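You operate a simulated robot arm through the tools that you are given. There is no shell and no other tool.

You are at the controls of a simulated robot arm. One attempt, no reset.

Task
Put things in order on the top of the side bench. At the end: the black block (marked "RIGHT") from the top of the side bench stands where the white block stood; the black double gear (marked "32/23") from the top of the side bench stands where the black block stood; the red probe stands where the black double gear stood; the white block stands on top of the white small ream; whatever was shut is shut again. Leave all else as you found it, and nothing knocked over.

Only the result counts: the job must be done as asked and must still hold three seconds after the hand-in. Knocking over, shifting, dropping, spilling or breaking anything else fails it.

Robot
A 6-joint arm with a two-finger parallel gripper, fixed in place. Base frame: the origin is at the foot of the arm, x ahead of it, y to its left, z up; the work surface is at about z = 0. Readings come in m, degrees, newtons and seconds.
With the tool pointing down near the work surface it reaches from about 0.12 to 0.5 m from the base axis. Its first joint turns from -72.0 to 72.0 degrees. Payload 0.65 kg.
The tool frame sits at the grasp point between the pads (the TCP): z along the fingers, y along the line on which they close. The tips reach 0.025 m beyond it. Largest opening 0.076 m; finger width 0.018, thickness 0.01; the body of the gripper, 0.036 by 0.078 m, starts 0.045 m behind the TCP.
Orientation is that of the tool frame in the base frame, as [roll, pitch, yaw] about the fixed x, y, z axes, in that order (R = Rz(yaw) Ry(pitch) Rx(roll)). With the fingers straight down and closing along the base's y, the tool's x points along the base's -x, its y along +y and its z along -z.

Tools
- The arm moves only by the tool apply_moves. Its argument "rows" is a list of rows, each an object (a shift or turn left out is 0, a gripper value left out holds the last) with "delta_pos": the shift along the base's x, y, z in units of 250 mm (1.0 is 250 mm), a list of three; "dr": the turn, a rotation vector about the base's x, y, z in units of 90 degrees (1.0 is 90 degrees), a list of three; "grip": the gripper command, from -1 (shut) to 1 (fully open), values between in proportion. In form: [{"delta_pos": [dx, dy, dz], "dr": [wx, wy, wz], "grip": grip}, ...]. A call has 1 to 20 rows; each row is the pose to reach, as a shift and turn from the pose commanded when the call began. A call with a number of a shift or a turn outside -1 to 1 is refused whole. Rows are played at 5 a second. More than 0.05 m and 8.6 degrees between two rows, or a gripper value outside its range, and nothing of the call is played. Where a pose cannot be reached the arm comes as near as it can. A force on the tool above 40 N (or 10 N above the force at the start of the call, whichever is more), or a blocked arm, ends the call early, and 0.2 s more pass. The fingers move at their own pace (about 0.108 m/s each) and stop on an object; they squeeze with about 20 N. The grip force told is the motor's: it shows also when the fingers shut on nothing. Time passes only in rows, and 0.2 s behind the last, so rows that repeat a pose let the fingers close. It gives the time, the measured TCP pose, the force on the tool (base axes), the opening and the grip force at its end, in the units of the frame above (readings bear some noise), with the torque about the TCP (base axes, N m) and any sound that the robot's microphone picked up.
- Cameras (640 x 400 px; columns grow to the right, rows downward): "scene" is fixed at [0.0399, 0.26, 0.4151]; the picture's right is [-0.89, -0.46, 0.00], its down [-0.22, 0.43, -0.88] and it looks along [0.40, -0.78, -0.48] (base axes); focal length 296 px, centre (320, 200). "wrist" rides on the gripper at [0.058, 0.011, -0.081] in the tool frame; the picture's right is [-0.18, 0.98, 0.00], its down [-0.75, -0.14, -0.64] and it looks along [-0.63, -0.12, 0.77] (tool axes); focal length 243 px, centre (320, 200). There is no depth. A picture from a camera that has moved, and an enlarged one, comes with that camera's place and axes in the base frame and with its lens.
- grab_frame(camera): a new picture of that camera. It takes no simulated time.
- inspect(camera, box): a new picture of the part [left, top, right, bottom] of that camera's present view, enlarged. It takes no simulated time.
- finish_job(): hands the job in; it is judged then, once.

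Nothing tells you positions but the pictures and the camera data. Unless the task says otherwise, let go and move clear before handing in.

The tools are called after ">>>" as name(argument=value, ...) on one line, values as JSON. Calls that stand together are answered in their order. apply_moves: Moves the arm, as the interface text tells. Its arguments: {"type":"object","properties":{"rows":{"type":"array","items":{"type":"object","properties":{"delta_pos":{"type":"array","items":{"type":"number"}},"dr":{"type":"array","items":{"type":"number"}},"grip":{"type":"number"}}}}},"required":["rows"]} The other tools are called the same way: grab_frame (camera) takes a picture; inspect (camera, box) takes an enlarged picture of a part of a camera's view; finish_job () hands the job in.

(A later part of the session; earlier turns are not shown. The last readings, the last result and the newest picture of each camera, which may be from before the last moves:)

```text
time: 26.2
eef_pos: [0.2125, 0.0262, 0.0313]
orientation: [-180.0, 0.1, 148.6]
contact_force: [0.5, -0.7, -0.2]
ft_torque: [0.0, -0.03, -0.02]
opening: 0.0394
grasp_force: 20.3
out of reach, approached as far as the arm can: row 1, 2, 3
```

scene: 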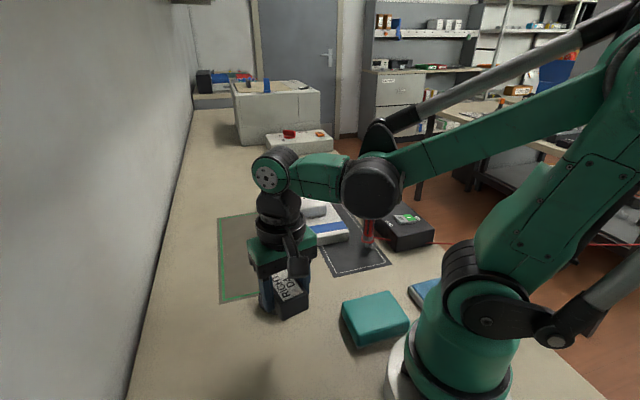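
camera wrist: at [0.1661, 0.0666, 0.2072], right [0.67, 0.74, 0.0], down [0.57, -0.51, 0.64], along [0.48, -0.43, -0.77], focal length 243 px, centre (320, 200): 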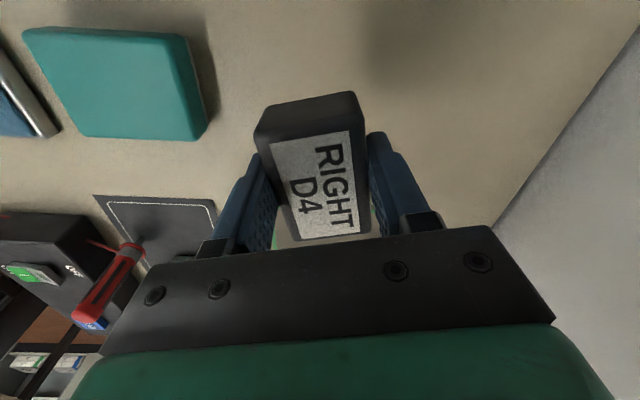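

The arm says it cannot go lower at this spot, so the block may be a few millimetres above the bench. I'm looking closely at the gap.

>>> inspect(camera="scene", box=[265, 315, 325, 355])

>>> grab_frame(camera="wrist")

>>> inspect(camera="wrist", box=[220, 60, 420, 260])

```text
10.00 times, centred on (295, 335) of scene
camera zoom: at [0.0399, 0.26, 0.4151], right [-0.89, -0.46, 0.0], down [-0.22, 0.43, -0.88], along [0.4, -0.78, -0.48], focal length 2958 px, centre (570, -1150)
```

zoom: 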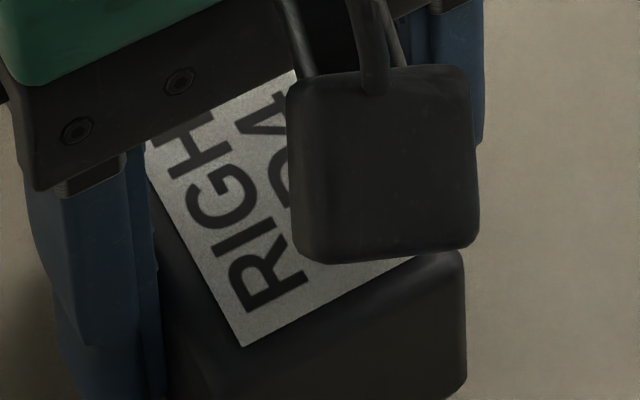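

```text
taken
camera wrist: at [0.1667, 0.0659, 0.1119], right [0.67, 0.74, 0.0], down [0.57, -0.51, 0.64], along [0.48, -0.43, -0.77], focal length 243 px, centre (320, 200)
```

wrist: 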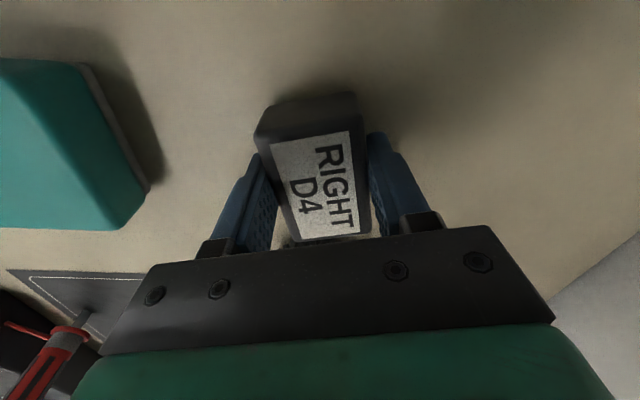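

```text
2.00 times, centred on (320, 160) of wrist
camera zoom: at [0.1667, 0.0659, 0.1119], right [0.67, 0.74, 0.0], down [0.57, -0.51, 0.64], along [0.48, -0.43, -0.77], focal length 485 px, centre (320, 280)
```

zoom: 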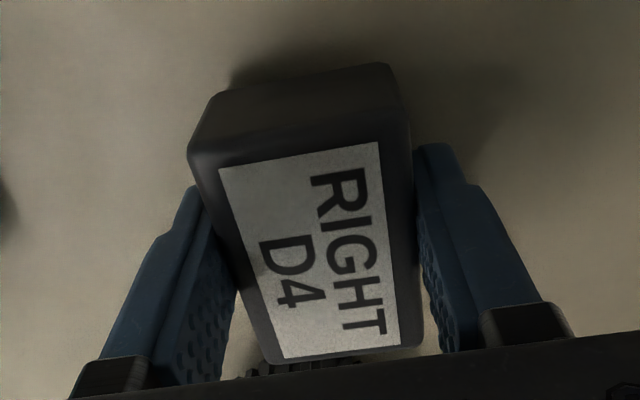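

>>> inspect(camera="scene", box=[260, 325, 330, 370])

```text
8.89 times, centred on (295, 348) of scene
camera zoom: at [0.0399, 0.26, 0.4151], right [-0.89, -0.46, 0.0], down [-0.22, 0.43, -0.88], along [0.4, -0.78, -0.48], focal length 2630 px, centre (542, -1111)
```

zoom: 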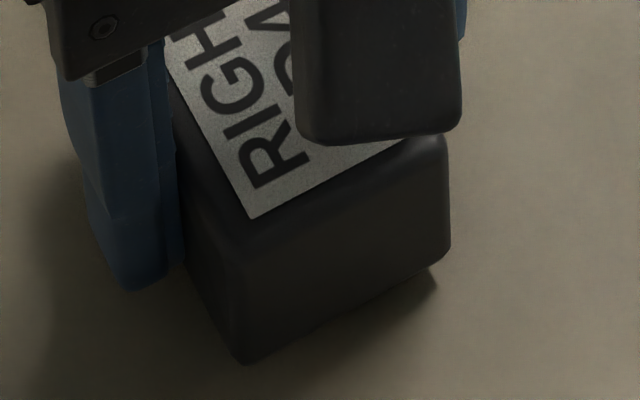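

There is a gap of some 3 mm under the block, and I don't want to drop it. I'll set it down on clear bench slightly farther out, regrip it a few millimetres higher, and bring it back.

>>> apply_moves(rows=[{"delta_pos": [0, 0, 0.04], "grip": -1}, {"delta_pos": [0.041, 0.062, 0.04], "grip": -1}, {"delta_pos": [0.082, 0.124, 0.04], "grip": -1}, {"delta_pos": [0.082, 0.124, 0.04], "grip": -1}, {"delta_pos": [0.082, 0.124, 0.015], "grip": -1}, {"delta_pos": [0.082, 0.124, 0.0], "grip": -1}, {"delta_pos": [0.082, 0.124, 0.0], "grip": -1}])

>>> inspect(camera="scene", box=[250, 325, 330, 385])

```text
time: 27.8
eef_pos: [0.2332, 0.0577, 0.0301]
orientation: [-179.9, 0.1, 148.5]
contact_force: [0.7, 0.4, -0.4]
ft_torque: [0.0, -0.01, 0.02]
opening: 0.039
grasp_force: 20.0
```

```text
6.67 times, centred on (290, 355) of scene
camera zoom: at [0.0399, 0.26, 0.4151], right [-0.89, -0.46, 0.0], down [-0.22, 0.43, -0.88], along [0.4, -0.78, -0.48], focal length 1972 px, centre (520, -833)
```

zoom: 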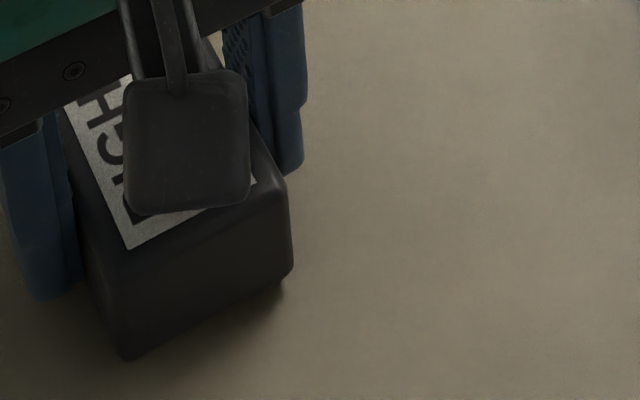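

>>> apply_moves(rows=[{"delta_pos": [0, 0, -0.005], "grip": -1}, {"delta_pos": [0, 0, -0.008], "grip": -1}, {"delta_pos": [0, 0, -0.008], "grip": -1}])

```text
time: 28.6
eef_pos: [0.2321, 0.0584, 0.0298]
orientation: [180.0, 0.0, 148.4]
contact_force: [0.0, 0.3, -0.7]
ft_torque: [-0.03, 0.02, 0.02]
opening: 0.0393
grasp_force: 20.2
```

>>> apply_moves(rows=[{"delta_pos": [0, 0, -0.004], "grip": -1}, {"delta_pos": [0, 0, -0.006], "grip": -1}, {"delta_pos": [0, 0, -0.006], "grip": -1}])

```text
time: 29.4
eef_pos: [0.2319, 0.0584, 0.0278]
orientation: [180.0, 0.1, 148.6]
contact_force: [-0.2, 0.0, -0.3]
ft_torque: [-0.01, 0.01, 0.03]
opening: 0.0396
grasp_force: 19.8
```

>>> apply_moves(rows=[{"delta_pos": [0, 0, -0.003], "grip": -1}, {"delta_pos": [0, 0, -0.005], "grip": -1}, {"delta_pos": [0, 0, -0.005], "grip": -1}])

>>> inspect(camera="scene", box=[250, 325, 330, 385])

```text
time: 30.2
eef_pos: [0.233, 0.0576, 0.0274]
orientation: [-180.0, 0.1, 148.5]
contact_force: [-1.4, 1.9, 14.5]
ft_torque: [0.05, 0.02, 0.02]
opening: 0.0393
grasp_force: 20.1
```

```text
6.67 times, centred on (290, 355) of scene
camera zoom: at [0.0399, 0.26, 0.4151], right [-0.89, -0.46, 0.0], down [-0.22, 0.43, -0.88], along [0.4, -0.78, -0.48], focal length 1972 px, centre (520, -833)
```

zoom: 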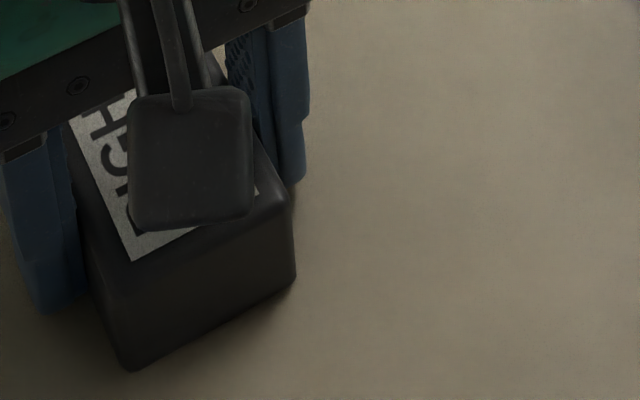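

Contact is made here at TCP z ≈ 0.027. I'm opening, rising 6 mm, and closing again for a higher grip.

>>> apply_moves(rows=[{"delta_pos": [0, 0, 0.002], "grip": -1}, {"delta_pos": [0, 0, 0.002], "grip": 0.3}, {"delta_pos": [0, 0, 0.002], "grip": 0.3}, {"delta_pos": [0, 0, 0.015], "grip": 0.3}, {"delta_pos": [0, 0, 0.027], "grip": 0.3}, {"delta_pos": [0, 0, 0.027], "grip": 0.3}, {"delta_pos": [0, 0, 0.027], "grip": -1}, {"delta_pos": [0, 0, 0.027], "grip": -1}, {"delta_pos": [0, 0, 0.027], "grip": -1}])

>>> inspect(camera="scene", box=[250, 305, 330, 385])

>>> inspect(camera="wrist", box=[220, 60, 420, 260])

```text
time: 32.2
eef_pos: [0.2329, 0.0581, 0.0338]
orientation: [179.9, 0.0, 148.5]
contact_force: [-0.4, -0.1, 2.4]
ft_torque: [-0.02, 0.0, -0.01]
opening: 0.0392
grasp_force: 19.8
```

```text
5.00 times, centred on (290, 345) of scene
camera zoom: at [0.0399, 0.26, 0.4151], right [-0.89, -0.46, 0.0], down [-0.22, 0.43, -0.88], along [0.4, -0.78, -0.48], focal length 1479 px, centre (470, -525)
```

zoom: 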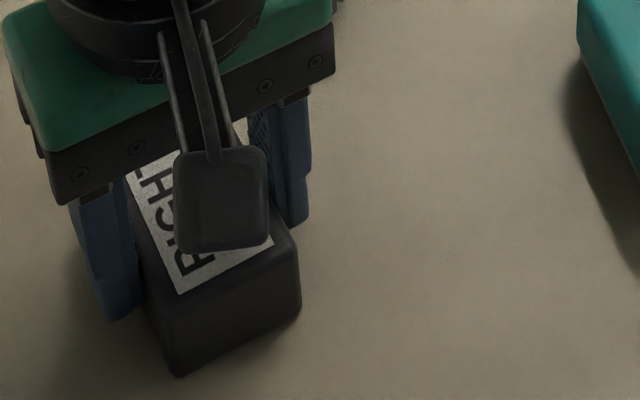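

```text
2.00 times, centred on (320, 160) of wrist
camera zoom: at [0.1874, 0.0968, 0.1136], right [0.67, 0.74, 0.0], down [0.57, -0.51, 0.64], along [0.48, -0.43, -0.77], focal length 485 px, centre (320, 280)
```

zoom: 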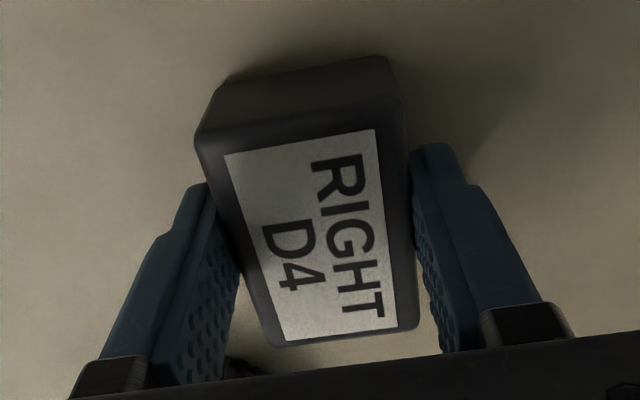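

The higher grip is holding. I'm lifting slightly, returning to the white block's old place, and setting it down.

>>> apply_moves(rows=[{"delta_pos": [0, 0, 0.04], "grip": -1}, {"delta_pos": [-0.043, -0.062, 0.04], "grip": -1}, {"delta_pos": [-0.086, -0.125, 0.04], "grip": -1}, {"delta_pos": [-0.086, -0.125, 0.04], "grip": -1}, {"delta_pos": [-0.086, -0.125, 0.02], "grip": -1}, {"delta_pos": [-0.086, -0.125, 0.008], "grip": -1}, {"delta_pos": [-0.086, -0.125, 0.004], "grip": -1}, {"delta_pos": [-0.086, -0.125, 0.004], "grip": -1}])

>>> inspect(camera="scene", box=[250, 305, 330, 385])

```text
time: 34.0
eef_pos: [0.2107, 0.0262, 0.0337]
orientation: [180.0, 0.0, 148.5]
contact_force: [-0.3, -1.0, -0.6]
ft_torque: [0.01, 0.01, -0.02]
opening: 0.0392
grasp_force: 19.8
```

```text
5.00 times, centred on (290, 345) of scene
camera zoom: at [0.0399, 0.26, 0.4151], right [-0.89, -0.46, 0.0], down [-0.22, 0.43, -0.88], along [0.4, -0.78, -0.48], focal length 1479 px, centre (470, -525)
```

zoom: 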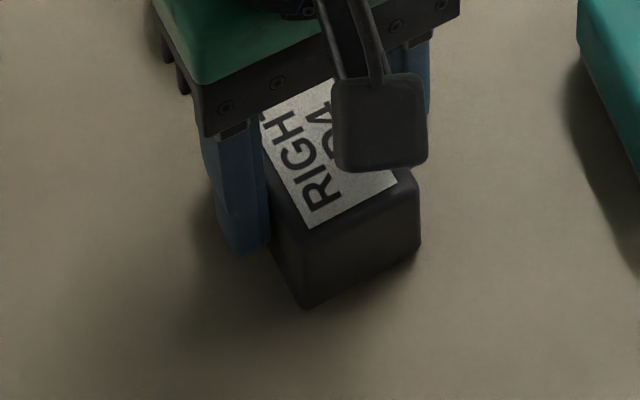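

>>> apply_moves(rows=[{"delta_pos": [0, 0, -0.004], "grip": -1}, {"delta_pos": [0, 0, -0.006], "grip": -1}, {"delta_pos": [0, 0, -0.006], "grip": -1}])

```text
time: 34.8
eef_pos: [0.2116, 0.0256, 0.0345]
orientation: [180.0, 0.1, 148.6]
contact_force: [0.3, -0.6, 1.5]
ft_torque: [-0.05, -0.02, 0.01]
opening: 0.0392
grasp_force: 20.2
```

>>> apply_moves(rows=[{"delta_pos": [0, 0, -0.003], "grip": -1}, {"delta_pos": [0, 0, -0.003], "grip": -1}])

```text
time: 35.4
eef_pos: [0.2104, 0.0254, 0.0316]
orientation: [-179.9, 0.0, 148.5]
contact_force: [1.2, -0.8, 15.1]
ft_torque: [0.03, -0.01, -0.01]
opening: 0.0392
grasp_force: 19.6
```

The block is on the bench, with contact at 15 N. I'm easing off, opening and rising straight up.

>>> apply_moves(rows=[{"delta_pos": [0, 0, 0.002], "grip": -1}, {"delta_pos": [0, 0, 0.002], "grip": 0.4}, {"delta_pos": [0, 0, 0.002], "grip": 0.4}, {"delta_pos": [0, 0, 0.06], "grip": 0.4}, {"delta_pos": [0, 0, 0.18], "grip": 0.4}, {"delta_pos": [0, 0, 0.32], "grip": 0.4}, {"delta_pos": [0, 0, 0.44], "grip": 0.4}, {"delta_pos": [0, 0, 0.44], "grip": 0.4}])

>>> grab_frame(camera="wrist")

>>> grab_frame(camera="scene")

>>> inspect(camera="wrist", box=[220, 0, 420, 160])

```text
time: 37.2
eef_pos: [0.2114, 0.0254, 0.1422]
orientation: [-180.0, 0.1, 148.6]
contact_force: [-0.2, 0.6, -0.1]
ft_torque: [0.0, 0.0, -0.02]
opening: 0.053
grasp_force: 0.0
```

```text
taken
camera wrist: at [0.1662, 0.0653, 0.2228], right [0.67, 0.74, 0.0], down [0.57, -0.51, 0.64], along [0.48, -0.43, -0.77], focal length 243 px, centre (320, 200)
```

wrist: 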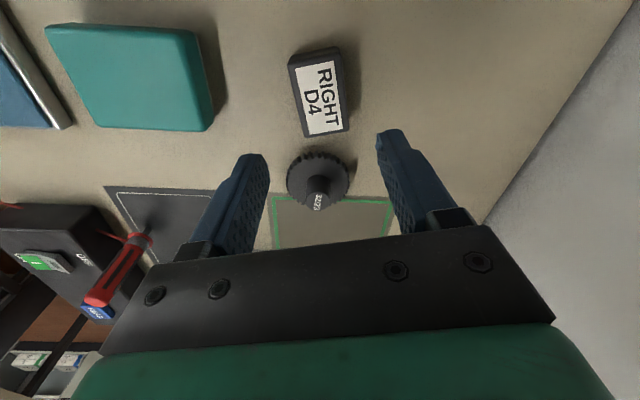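

```text
taken
```

scene: 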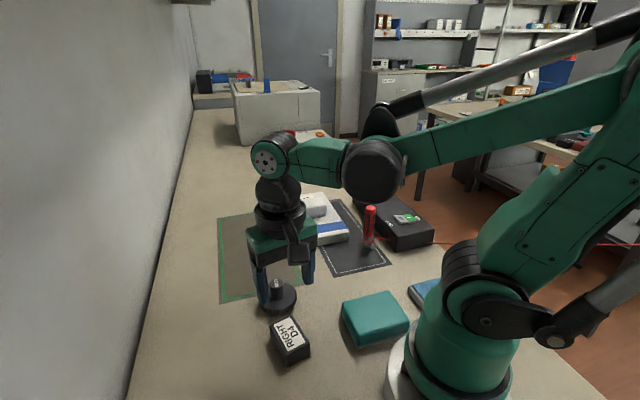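

```text
2.50 times, centred on (320, 80) of wrist
camera zoom: at [0.1662, 0.0653, 0.2228], right [0.67, 0.74, 0.0], down [0.57, -0.51, 0.64], along [0.48, -0.43, -0.77], focal length 606 px, centre (320, 500)
```

zoom: 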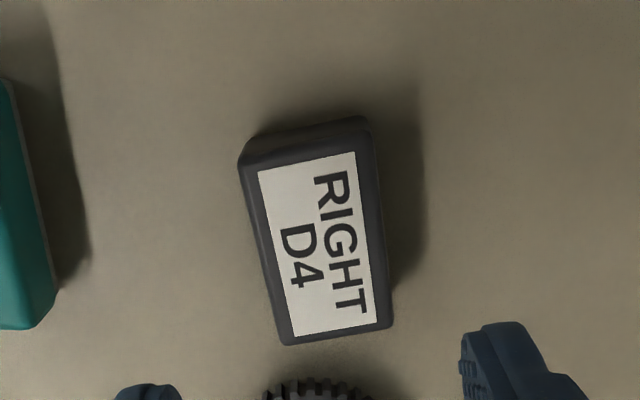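

The black block now stands in the white block's old place. Next I'm moving above the double gear to measure its hub.

>>> apply_moves(rows=[{"delta_pos": [0.08, -0.08, 0.07], "grip": 0.4}, {"delta_pos": [0.16, -0.165, 0.072], "grip": 0.4}, {"delta_pos": [0.246, -0.25, 0.072], "grip": 0.4}, {"delta_pos": [0.246, -0.25, 0.072], "grip": 0.4}])

>>> grab_frame(camera="wrist")

>>> inspect(camera="wrist", box=[220, 20, 420, 180])

>>> inspect(camera="scene", box=[240, 250, 340, 330])

```text
time: 38.2
eef_pos: [0.2736, -0.036, 0.1601]
orientation: [179.9, 0.0, 148.5]
contact_force: [-0.2, 0.1, 0.1]
ft_torque: [-0.04, -0.01, 0.0]
opening: 0.0532
grasp_force: 0.1
```

```text
taken
camera wrist: at [0.2285, 0.0029, 0.2398], right [0.67, 0.74, 0.0], down [0.57, -0.51, 0.64], along [0.48, -0.43, -0.77], focal length 243 px, centre (320, 200)
```

wrist: 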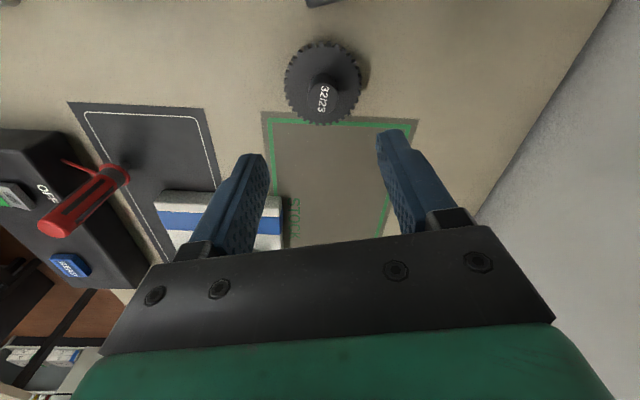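

```text
2.50 times, centred on (320, 100) of wrist
camera zoom: at [0.2285, 0.0029, 0.2398], right [0.67, 0.74, 0.0], down [0.57, -0.51, 0.64], along [0.48, -0.43, -0.77], focal length 606 px, centre (320, 450)
```

zoom: 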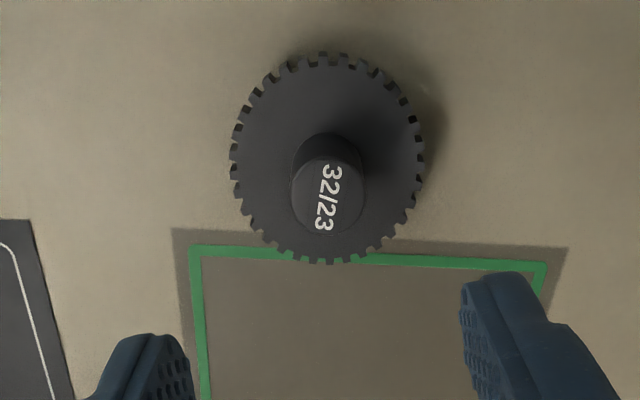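

```text
5.00 times, centred on (290, 290) of scene
camera zoom: at [0.0399, 0.26, 0.4151], right [-0.89, -0.46, 0.0], down [-0.22, 0.43, -0.88], along [0.4, -0.78, -0.48], focal length 1479 px, centre (470, -250)
```

zoom: 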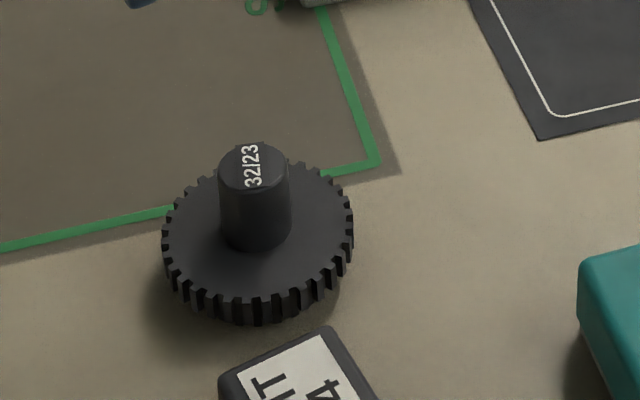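

The gear's hub is near (0.271, -0.034) with its top at about z 0.055, and the toothed disc is below it. I'm coming down halfway and checking against the scene camera before gripping.

>>> apply_moves(rows=[{"delta_pos": [-0.009, 0.012, -0.1], "grip": 0.4}, {"delta_pos": [-0.009, 0.012, -0.2], "grip": 0.4}, {"delta_pos": [-0.009, 0.012, -0.3], "grip": 0.4}, {"delta_pos": [-0.009, 0.012, -0.3], "grip": 0.4}])

>>> grab_frame(camera="wrist")

>>> inspect(camera="scene", box=[230, 240, 350, 330])

```text
time: 39.2
eef_pos: [0.2695, -0.0334, 0.0856]
orientation: [-179.9, 0.1, 148.6]
contact_force: [-0.2, -0.2, 0.0]
ft_torque: [0.01, 0.0, 0.01]
opening: 0.0533
grasp_force: 0.0
```

```text
taken
camera wrist: at [0.2247, 0.0059, 0.1656], right [0.67, 0.74, 0.0], down [0.57, -0.51, 0.64], along [0.48, -0.43, -0.77], focal length 243 px, centre (320, 200)
```

wrist: 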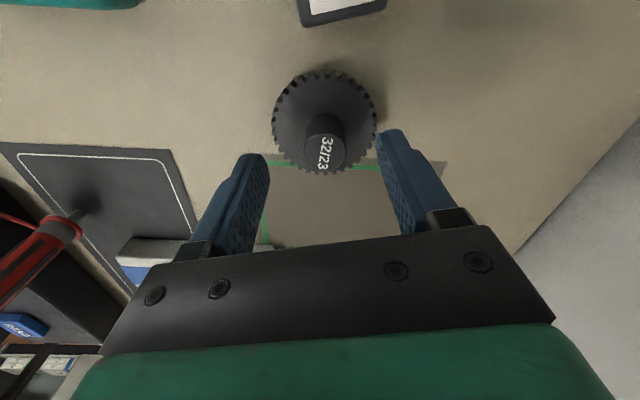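

```text
4.44 times, centred on (290, 285) of scene
camera zoom: at [0.0399, 0.26, 0.4151], right [-0.89, -0.46, 0.0], down [-0.22, 0.43, -0.88], along [0.4, -0.78, -0.48], focal length 1315 px, centre (453, -178)
```

zoom: 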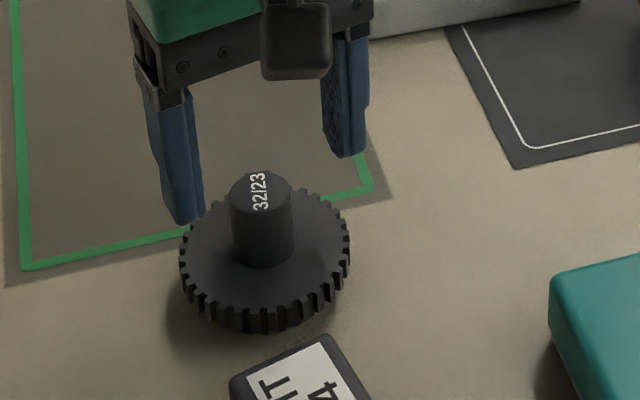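

The hub sits between the fingers. I'm descending so the pads overlap its upper half, clear of the disc, and closing.

>>> apply_moves(rows=[{"delta_pos": [0, 0.002, -0.05], "grip": 0.4}, {"delta_pos": [0, 0.002, -0.09], "grip": 0.4}, {"delta_pos": [0, 0.002, -0.105], "grip": 0.4}, {"delta_pos": [0, 0.002, -0.105], "grip": -1}, {"delta_pos": [0, 0.002, -0.105], "grip": -1}, {"delta_pos": [0, 0.002, -0.105], "grip": -1}, {"delta_pos": [0, 0.002, -0.105], "grip": -1}])

>>> grab_frame(camera="wrist")

>>> inspect(camera="scene", box=[230, 240, 350, 330])

```text
time: 40.8
eef_pos: [0.2708, -0.0329, 0.0599]
orientation: [180.0, 0.1, 148.6]
contact_force: [0.0, -0.3, -0.3]
ft_torque: [0.0, -0.02, 0.01]
opening: 0.0228
grasp_force: 20.2
```

```text
taken
camera wrist: at [0.2249, 0.0065, 0.1394], right [0.67, 0.74, 0.0], down [0.57, -0.51, 0.64], along [0.48, -0.43, -0.77], focal length 243 px, centre (320, 200)
```

wrist: 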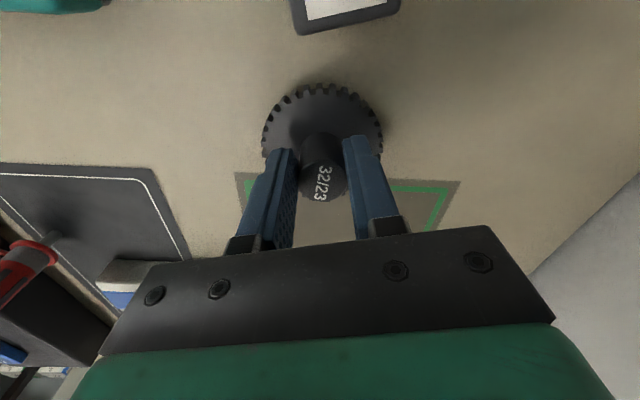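

```text
4.44 times, centred on (290, 285) of scene
camera zoom: at [0.0399, 0.26, 0.4151], right [-0.89, -0.46, 0.0], down [-0.22, 0.43, -0.88], along [0.4, -0.78, -0.48], focal length 1315 px, centre (453, -178)
```

zoom: 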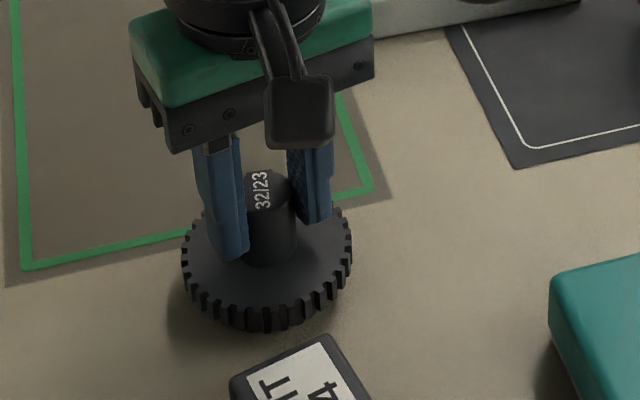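

The gear's hub is held at 0.023 m. I'm lifting it and carrying it to the black block's old place at (0.1885, -0.148).

>>> apply_moves(rows=[{"delta_pos": [0, 0, 0.06], "grip": -1}, {"delta_pos": [0, 0, 0.16], "grip": -1}, {"delta_pos": [0, 0, 0.26], "grip": -1}, {"delta_pos": [-0.08, -0.115, 0.3], "grip": -1}, {"delta_pos": [-0.16, -0.23, 0.3], "grip": -1}, {"delta_pos": [-0.24, -0.345, 0.3], "grip": -1}, {"delta_pos": [-0.325, -0.464, 0.3], "grip": -1}, {"delta_pos": [-0.325, -0.464, 0.3], "grip": -1}])

>>> grab_frame(camera="wrist")

>>> grab_frame(camera="scene")

```text
time: 42.6
eef_pos: [0.1897, -0.1505, 0.1328]
orientation: [-180.0, 0.1, 148.4]
contact_force: [-0.4, 0.3, -1.1]
ft_torque: [0.0, 0.03, 0.0]
opening: 0.0226
grasp_force: 20.4
```

```text
taken
camera wrist: at [0.1442, -0.1104, 0.2139], right [0.67, 0.74, 0.0], down [0.57, -0.51, 0.64], along [0.48, -0.43, -0.77], focal length 243 px, centre (320, 200)
```

wrist: 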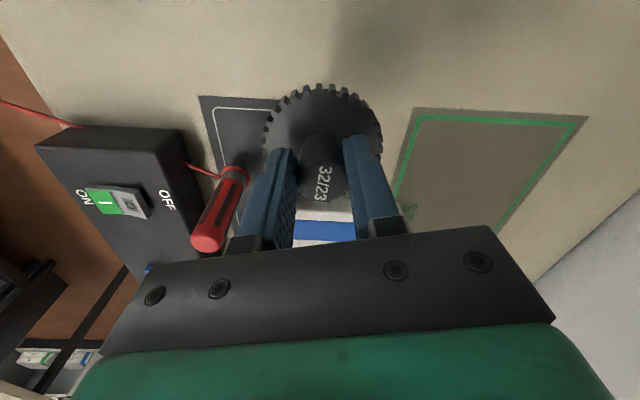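

```text
taken
```

scene: 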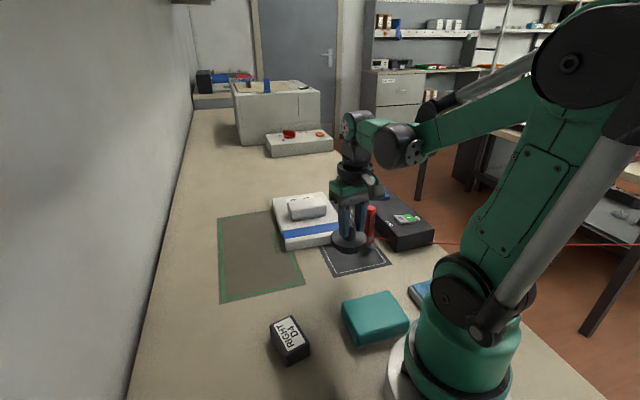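

The gear is over its target and clear of the probe. I'm lowering it, first close to the bench and then in small steps.

>>> apply_moves(rows=[{"delta_pos": [0, 0.004, -0.1], "grip": -1}, {"delta_pos": [0, 0.004, -0.2], "grip": -1}, {"delta_pos": [0, 0.004, -0.255], "grip": -1}, {"delta_pos": [0, 0.004, -0.278], "grip": -1}, {"delta_pos": [0, 0.004, -0.278], "grip": -1}])

>>> inspect(camera="scene", box=[300, 200, 420, 290])

```text
time: 43.8
eef_pos: [0.1896, -0.1485, 0.0634]
orientation: [180.0, 0.1, 148.4]
contact_force: [0.2, 0.0, -0.6]
ft_torque: [0.01, 0.0, -0.01]
opening: 0.0226
grasp_force: 20.1
```

```text
4.44 times, centred on (360, 245) of scene
camera zoom: at [0.0399, 0.26, 0.4151], right [-0.89, -0.46, 0.0], down [-0.22, 0.43, -0.88], along [0.4, -0.78, -0.48], focal length 1315 px, centre (142, 0)
```

zoom: 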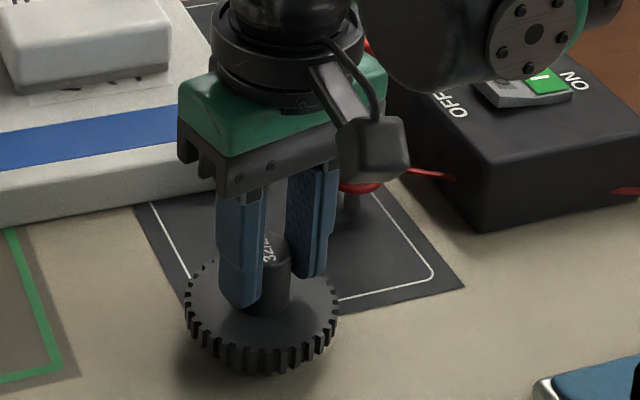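

>>> apply_moves(rows=[{"delta_pos": [0, 0, -0.004], "grip": -1}, {"delta_pos": [0, 0, -0.008], "grip": -1}, {"delta_pos": [0, 0, -0.008], "grip": -1}])

```text
time: 44.6
eef_pos: [0.189, -0.148, 0.0612]
orientation: [179.9, 0.0, 148.5]
contact_force: [0.7, -0.2, -1.1]
ft_torque: [0.01, 0.02, -0.02]
opening: 0.0229
grasp_force: 20.1
```

>>> apply_moves(rows=[{"delta_pos": [0, 0, -0.003], "grip": -1}, {"delta_pos": [0, 0, -0.005], "grip": -1}, {"delta_pos": [0, 0, -0.005], "grip": -1}])

```text
time: 45.4
eef_pos: [0.1898, -0.1487, 0.0601]
orientation: [179.9, 0.1, 148.5]
contact_force: [-0.3, 0.9, -1.0]
ft_torque: [-0.01, -0.04, 0.0]
opening: 0.0228
grasp_force: 20.3
```

>>> apply_moves(rows=[{"delta_pos": [0, 0, -0.002], "grip": -1}, {"delta_pos": [0, 0, -0.004], "grip": -1}, {"delta_pos": [0, 0, -0.004], "grip": -1}])

>>> inspect(camera="scene", box=[320, 240, 400, 300])

```text
time: 46.2
eef_pos: [0.1894, -0.1459, 0.0608]
orientation: [-180.0, 0.1, 148.5]
contact_force: [0.6, -0.4, -1.1]
ft_torque: [0.0, 0.04, -0.02]
opening: 0.0225
grasp_force: 20.8
```

```text
6.67 times, centred on (360, 270) of scene
camera zoom: at [0.0399, 0.26, 0.4151], right [-0.89, -0.46, 0.0], down [-0.22, 0.43, -0.88], along [0.4, -0.78, -0.48], focal length 1972 px, centre (53, -267)
```

zoom: 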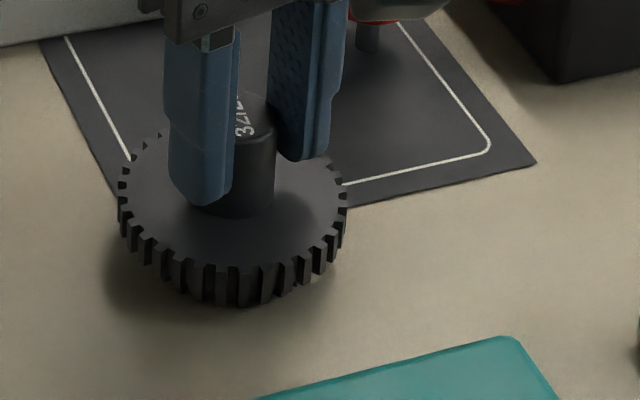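

>>> apply_moves(rows=[{"delta_pos": [0, 0, -0.003], "grip": -1}, {"delta_pos": [0, 0, -0.003], "grip": -1}])

```text
time: 46.8
eef_pos: [0.1885, -0.1486, 0.0602]
orientation: [180.0, 0.1, 148.6]
contact_force: [-0.6, -0.4, -0.6]
ft_torque: [0.03, 0.0, 0.01]
opening: 0.0226
grasp_force: 19.9
```

>>> apply_moves(rows=[{"delta_pos": [0, 0, -0.003], "grip": -1}, {"delta_pos": [0, 0, -0.003], "grip": -1}])

```text
time: 47.4
eef_pos: [0.1895, -0.1483, 0.0588]
orientation: [-180.0, 0.1, 148.4]
contact_force: [-1.2, -1.4, 3.2]
ft_torque: [-0.05, 0.0, -0.02]
opening: 0.0222
grasp_force: 20.3
```

Light contact is felt at 3 N, so the gear rests on the bench. I'm opening slightly and rising clear.

>>> apply_moves(rows=[{"delta_pos": [0, 0, 0], "grip": 0.2}, {"delta_pos": [0, 0, 0], "grip": 0.2}, {"delta_pos": [0, 0, 0], "grip": 0.2}, {"delta_pos": [0, 0, 0.06], "grip": 0.2}, {"delta_pos": [0, 0, 0.18], "grip": 0.2}, {"delta_pos": [0, 0, 0.32], "grip": 0.2}, {"delta_pos": [0, 0, 0.48], "grip": 0.2}, {"delta_pos": [0, 0, 0.48], "grip": 0.2}])

>>> grab_frame(camera="wrist")

>>> grab_frame(camera="scene")

>>> inspect(camera="scene", box=[310, 190, 450, 295])

```text
time: 49.2
eef_pos: [0.1887, -0.1475, 0.1792]
orientation: [-179.9, 0.1, 148.5]
contact_force: [0.6, 0.1, -0.1]
ft_torque: [0.04, 0.02, 0.01]
opening: 0.0455
grasp_force: 0.1
```

```text
taken
camera wrist: at [0.1433, -0.1085, 0.2592], right [0.67, 0.74, 0.0], down [0.57, -0.51, 0.64], along [0.48, -0.43, -0.77], focal length 243 px, centre (320, 200)
```

wrist: 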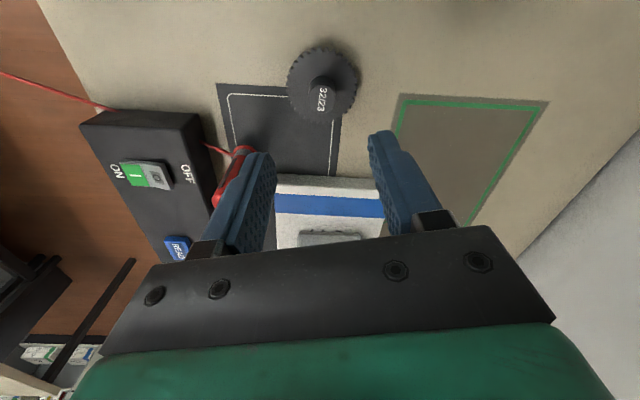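

```text
taken
```

scene: 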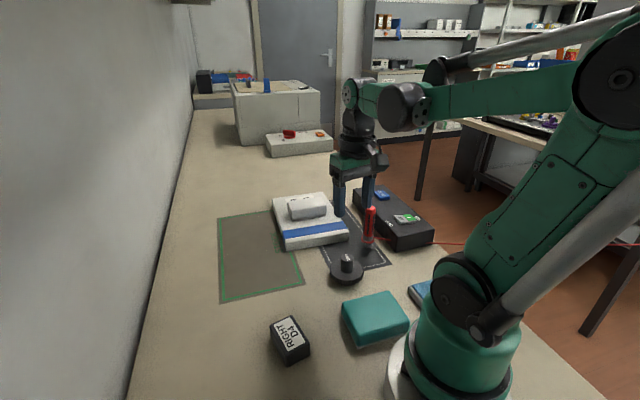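

```text
3.81 times, centred on (380, 242) of scene
camera zoom: at [0.0399, 0.26, 0.4151], right [-0.89, -0.46, 0.0], down [-0.22, 0.43, -0.88], along [0.4, -0.78, -0.48], focal length 1127 px, centre (91, 38)
```

zoom: 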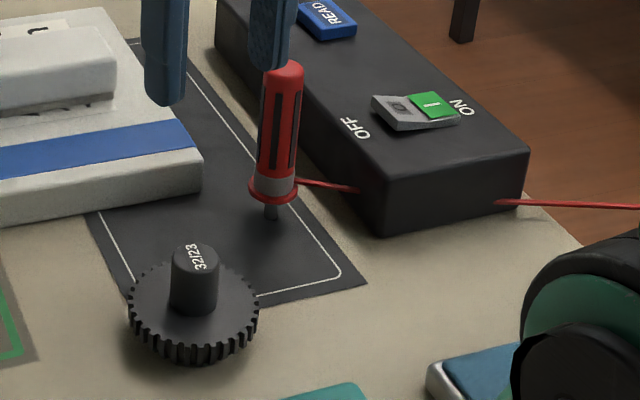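

The gear now stands in the black block's old place. Next is the red probe near (0.190, -0.265), about 0.105 m tall and standing on a thin tip, so I'm moving high above it for a look.

>>> apply_moves(rows=[{"delta_pos": [0, -0.1, 0.08], "grip": 0.45}, {"delta_pos": [0, -0.22, 0.084], "grip": 0.45}, {"delta_pos": [0.005, -0.34, 0.084], "grip": 0.45}, {"delta_pos": [0.005, -0.47, 0.084], "grip": 0.45}, {"delta_pos": [0.005, -0.47, 0.084], "grip": 0.45}])

>>> grab_frame(camera="wrist")

>>> inspect(camera="wrist", box=[220, 20, 420, 180])

>>> inspect(camera="scene", box=[310, 170, 450, 275])

```text
time: 50.4
eef_pos: [0.1902, -0.2665, 0.2003]
orientation: [-180.0, 0.0, 148.5]
contact_force: [-1.7, 0.6, 0.2]
ft_torque: [0.02, 0.02, 0.02]
opening: 0.0552
grasp_force: 0.1
```

```text
taken
camera wrist: at [0.1448, -0.2264, 0.2796], right [0.67, 0.74, 0.0], down [0.57, -0.51, 0.64], along [0.48, -0.43, -0.77], focal length 243 px, centre (320, 200)
```

wrist: 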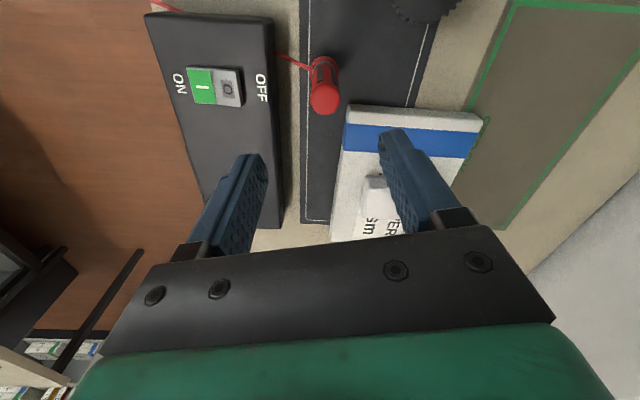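

```text
2.50 times, centred on (320, 100) of wrist
camera zoom: at [0.1448, -0.2264, 0.2796], right [0.67, 0.74, 0.0], down [0.57, -0.51, 0.64], along [0.48, -0.43, -0.77], focal length 606 px, centre (320, 450)
```

zoom: 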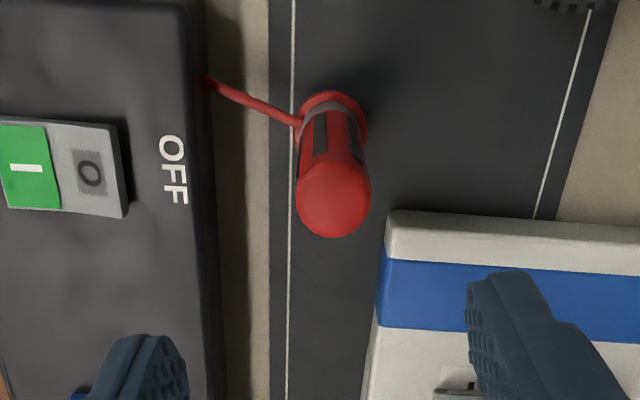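

```text
3.81 times, centred on (380, 222) of scene
camera zoom: at [0.0399, 0.26, 0.4151], right [-0.89, -0.46, 0.0], down [-0.22, 0.43, -0.88], along [0.4, -0.78, -0.48], focal length 1127 px, centre (91, 114)
```

zoom: 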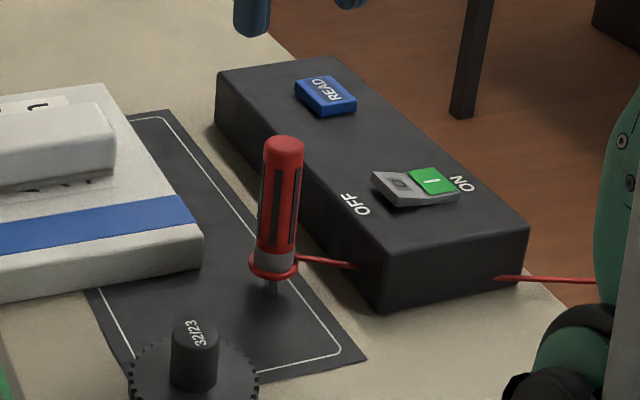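

The probe's top is about 5–6 mm off to +y of the gripper axis. I'm correcting that and descending until the fingertips are just above it for a second check.

>>> apply_moves(rows=[{"delta_pos": [0.002, 0.022, 0], "grip": 0.45}, {"delta_pos": [0.002, 0.022, -0.1], "grip": 0.45}, {"delta_pos": [0.002, 0.022, -0.2], "grip": 0.45}, {"delta_pos": [0.002, 0.022, -0.24], "grip": 0.45}, {"delta_pos": [0.002, 0.022, -0.24], "grip": 0.45}])

>>> grab_frame(camera="wrist")

>>> inspect(camera="wrist", box=[220, 60, 420, 220])

>>> inspect(camera="scene", box=[310, 170, 450, 275])

```text
time: 51.6
eef_pos: [0.1912, -0.2609, 0.1385]
orientation: [-179.9, 0.0, 148.5]
contact_force: [0.0, -1.0, 0.2]
ft_torque: [0.02, -0.02, -0.03]
opening: 0.0554
grasp_force: 0.1
```

```text
taken
camera wrist: at [0.146, -0.2208, 0.2197], right [0.67, 0.74, 0.0], down [0.57, -0.51, 0.64], along [0.48, -0.43, -0.77], focal length 243 px, centre (320, 200)
```

wrist: 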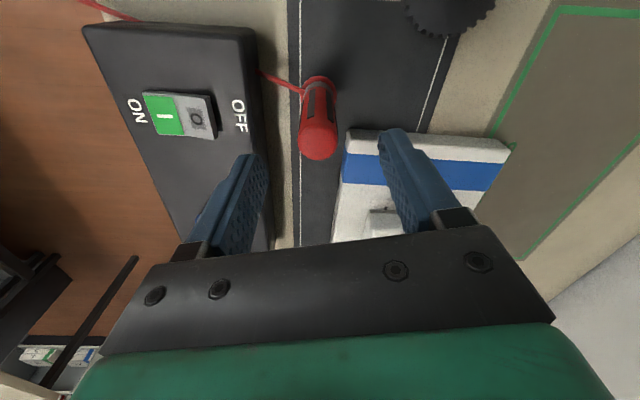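

```text
2.50 times, centred on (320, 140) of wrist
camera zoom: at [0.146, -0.2208, 0.2197], right [0.67, 0.74, 0.0], down [0.57, -0.51, 0.64], along [0.48, -0.43, -0.77], focal length 606 px, centre (320, 350)
```

zoom: 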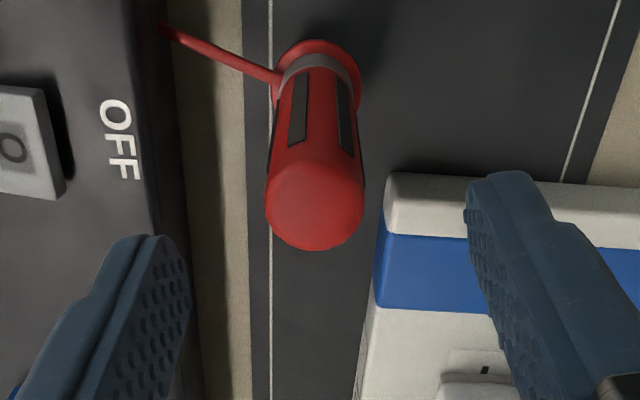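

```text
3.81 times, centred on (380, 222) of scene
camera zoom: at [0.0399, 0.26, 0.4151], right [-0.89, -0.46, 0.0], down [-0.22, 0.43, -0.88], along [0.4, -0.78, -0.48], focal length 1127 px, centre (91, 114)
```

zoom: 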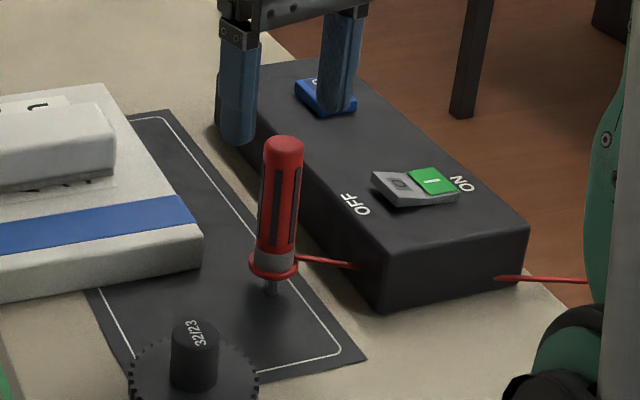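

The probe is upright and within about 1 mm of the gripper axis. I'm descending to grip the handle with the fingertips at about z 0.05, above the device and ream, then closing.

>>> apply_moves(rows=[{"delta_pos": [-0.005, 0, -0.06], "grip": 0.45}, {"delta_pos": [-0.005, 0, -0.13], "grip": 0.45}, {"delta_pos": [-0.005, 0, -0.2], "grip": 0.45}, {"delta_pos": [-0.005, 0, -0.254], "grip": 0.45}, {"delta_pos": [-0.005, 0, -0.254], "grip": 0.45}])

>>> grab_frame(camera="wrist")

>>> inspect(camera="scene", box=[310, 170, 450, 275])

```text
time: 52.8
eef_pos: [0.1891, -0.2599, 0.0759]
orientation: [-180.0, 0.1, 148.5]
contact_force: [-0.8, 0.0, 0.0]
ft_torque: [0.0, 0.01, 0.01]
opening: 0.0552
grasp_force: 0.1
```

```text
taken
camera wrist: at [0.1443, -0.2207, 0.1565], right [0.67, 0.74, 0.0], down [0.57, -0.51, 0.64], along [0.48, -0.43, -0.77], focal length 243 px, centre (320, 200)
```

wrist: 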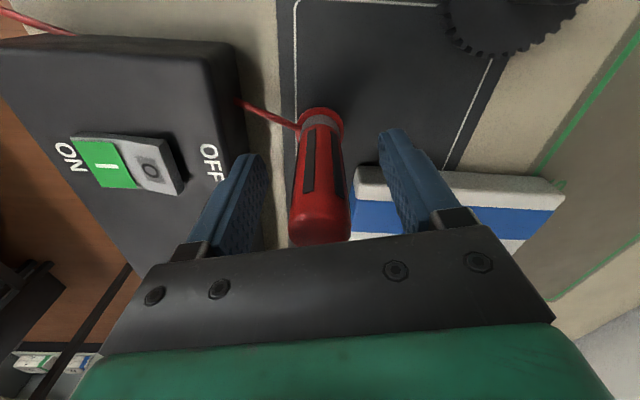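

```text
3.81 times, centred on (380, 222) of scene
camera zoom: at [0.0399, 0.26, 0.4151], right [-0.89, -0.46, 0.0], down [-0.22, 0.43, -0.88], along [0.4, -0.78, -0.48], focal length 1127 px, centre (91, 114)
```

zoom: 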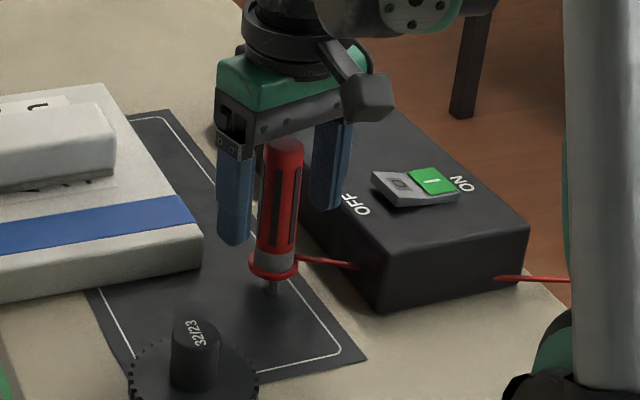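

The probe is centred between the pads, with the fingers clear of the device. I'm closing in stages.

>>> apply_moves(rows=[{"delta_pos": [0, 0, 0], "grip": 0.1}, {"delta_pos": [0, 0, 0], "grip": -0.15}, {"delta_pos": [0, 0, 0], "grip": -0.3}, {"delta_pos": [0, 0, 0], "grip": -0.45}, {"delta_pos": [0, 0, 0], "grip": -1}, {"delta_pos": [0, 0, 0], "grip": -1}])

>>> inspect(camera="scene", box=[310, 170, 450, 275])

>>> grab_frame(camera="wrist")

```text
time: 54.2
eef_pos: [0.1903, -0.261, 0.0757]
orientation: [179.9, 0.1, 148.6]
contact_force: [-0.6, 0.4, 1.3]
ft_torque: [0.0, -0.04, 0.0]
opening: 0.0225
grasp_force: 19.8
```

```text
3.81 times, centred on (380, 222) of scene
camera zoom: at [0.0399, 0.26, 0.4151], right [-0.89, -0.46, 0.0], down [-0.22, 0.43, -0.88], along [0.4, -0.78, -0.48], focal length 1127 px, centre (91, 114)
```

zoom: 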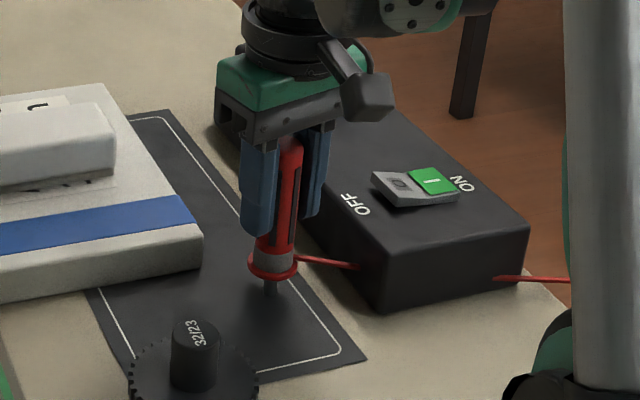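

```text
taken
camera wrist: at [0.1443, -0.2208, 0.1567], right [0.67, 0.74, 0.0], down [0.57, -0.51, 0.64], along [0.48, -0.43, -0.77], focal length 243 px, centre (320, 200)
```

wrist: 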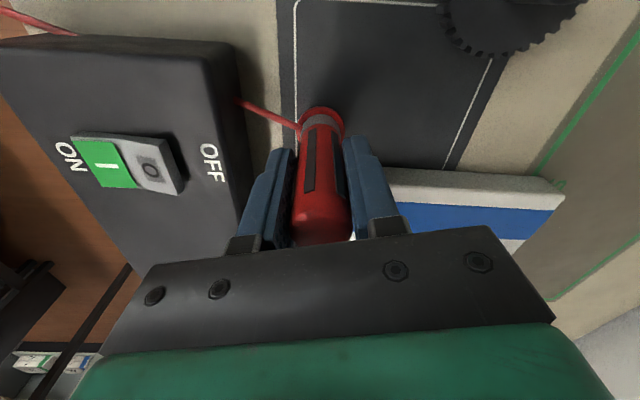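

The probe is gripped at 0.0225 m and upright. I'm lifting just a little to feel for any pull from the lead.

>>> apply_moves(rows=[{"delta_pos": [0, 0, 0.02], "grip": -1}, {"delta_pos": [0, 0, 0.04], "grip": -1}, {"delta_pos": [0, 0, 0.08], "grip": -1}, {"delta_pos": [0, 0, 0.08], "grip": -1}])

>>> inspect(camera="scene", box=[310, 170, 450, 275])

```text
time: 55.2
eef_pos: [0.1899, -0.261, 0.0958]
orientation: [-179.9, 0.1, 148.5]
contact_force: [-0.1, -0.3, -0.7]
ft_torque: [0.01, 0.0, 0.05]
opening: 0.0224
grasp_force: 20.0
```

```text
3.81 times, centred on (380, 222) of scene
camera zoom: at [0.0399, 0.26, 0.4151], right [-0.89, -0.46, 0.0], down [-0.22, 0.43, -0.88], along [0.4, -0.78, -0.48], focal length 1127 px, centre (91, 114)
```

zoom: 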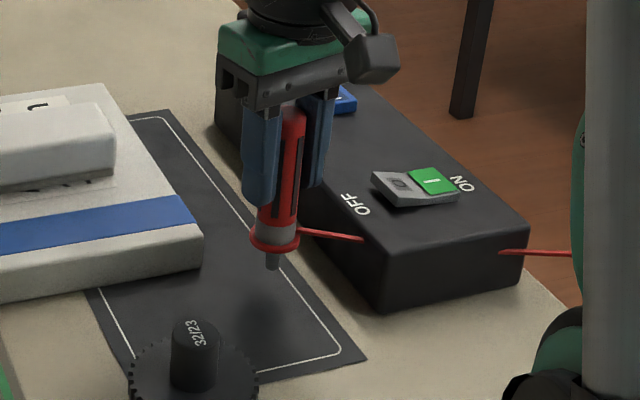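

The probe lifts freely, and the lead follows without noticeable force. I'm raising it to clear the gear's hub and carrying it halfway, watching for tension.

>>> apply_moves(rows=[{"delta_pos": [0, 0, 0.1], "grip": -1}, {"delta_pos": [0, 0, 0.2], "grip": -1}, {"delta_pos": [0.06, 0.1, 0.22], "grip": -1}, {"delta_pos": [0.12, 0.2, 0.22], "grip": -1}, {"delta_pos": [0.17, 0.3, 0.22], "grip": -1}, {"delta_pos": [0.21, 0.42, 0.22], "grip": -1}, {"delta_pos": [0.21, 0.42, 0.22], "grip": -1}])

>>> grab_frame(camera="scene")

>>> grab_frame(camera="wrist")

```text
time: 56.8
eef_pos: [0.2436, -0.1554, 0.1498]
orientation: [-180.0, 0.1, 148.5]
contact_force: [-0.2, 0.1, -0.8]
ft_torque: [-0.02, 0.03, 0.01]
opening: 0.0225
grasp_force: 19.5
```

```text
taken
```

scene: 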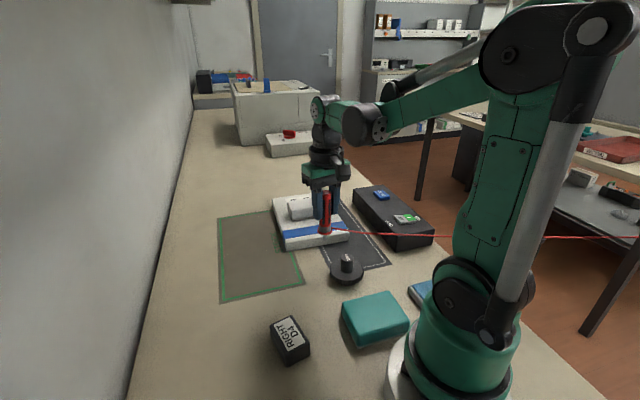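

```text
taken
camera wrist: at [0.1978, -0.1154, 0.2312], right [0.67, 0.74, 0.0], down [0.57, -0.51, 0.64], along [0.48, -0.43, -0.77], focal length 243 px, centre (320, 200)
```

wrist: 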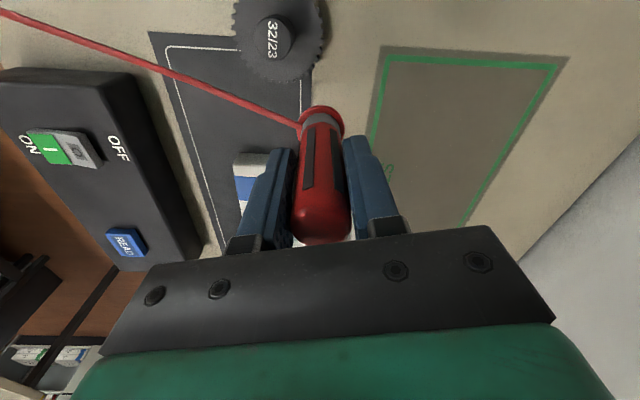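

No tension is felt, and the lead simply trails to the right. I'm carrying the probe on to the spot above where the gear stood.

>>> apply_moves(rows=[{"delta_pos": [0.03, 0.12, 0], "grip": -1}, {"delta_pos": [0.06, 0.24, 0], "grip": -1}, {"delta_pos": [0.09, 0.37, 0], "grip": -1}, {"delta_pos": [0.11, 0.494, 0], "grip": -1}, {"delta_pos": [0.11, 0.494, 0], "grip": -1}])

>>> grab_frame(camera="scene")

>>> grab_frame(camera="wrist")

```text
time: 58.0
eef_pos: [0.2694, -0.0315, 0.1533]
orientation: [-180.0, 0.1, 148.4]
contact_force: [0.6, -0.1, -0.5]
ft_torque: [0.01, -0.02, 0.04]
opening: 0.0224
grasp_force: 20.3
```

```text
taken
```

scene: 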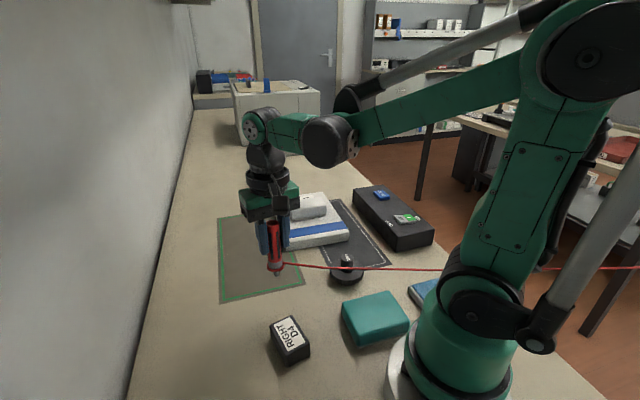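

```text
taken
camera wrist: at [0.2244, 0.0081, 0.232], right [0.67, 0.74, 0.0], down [0.57, -0.51, 0.64], along [0.48, -0.43, -0.77], focal length 243 px, centre (320, 200)
```

wrist: 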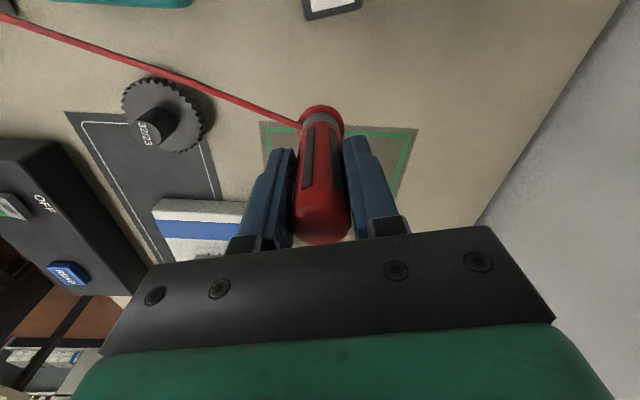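

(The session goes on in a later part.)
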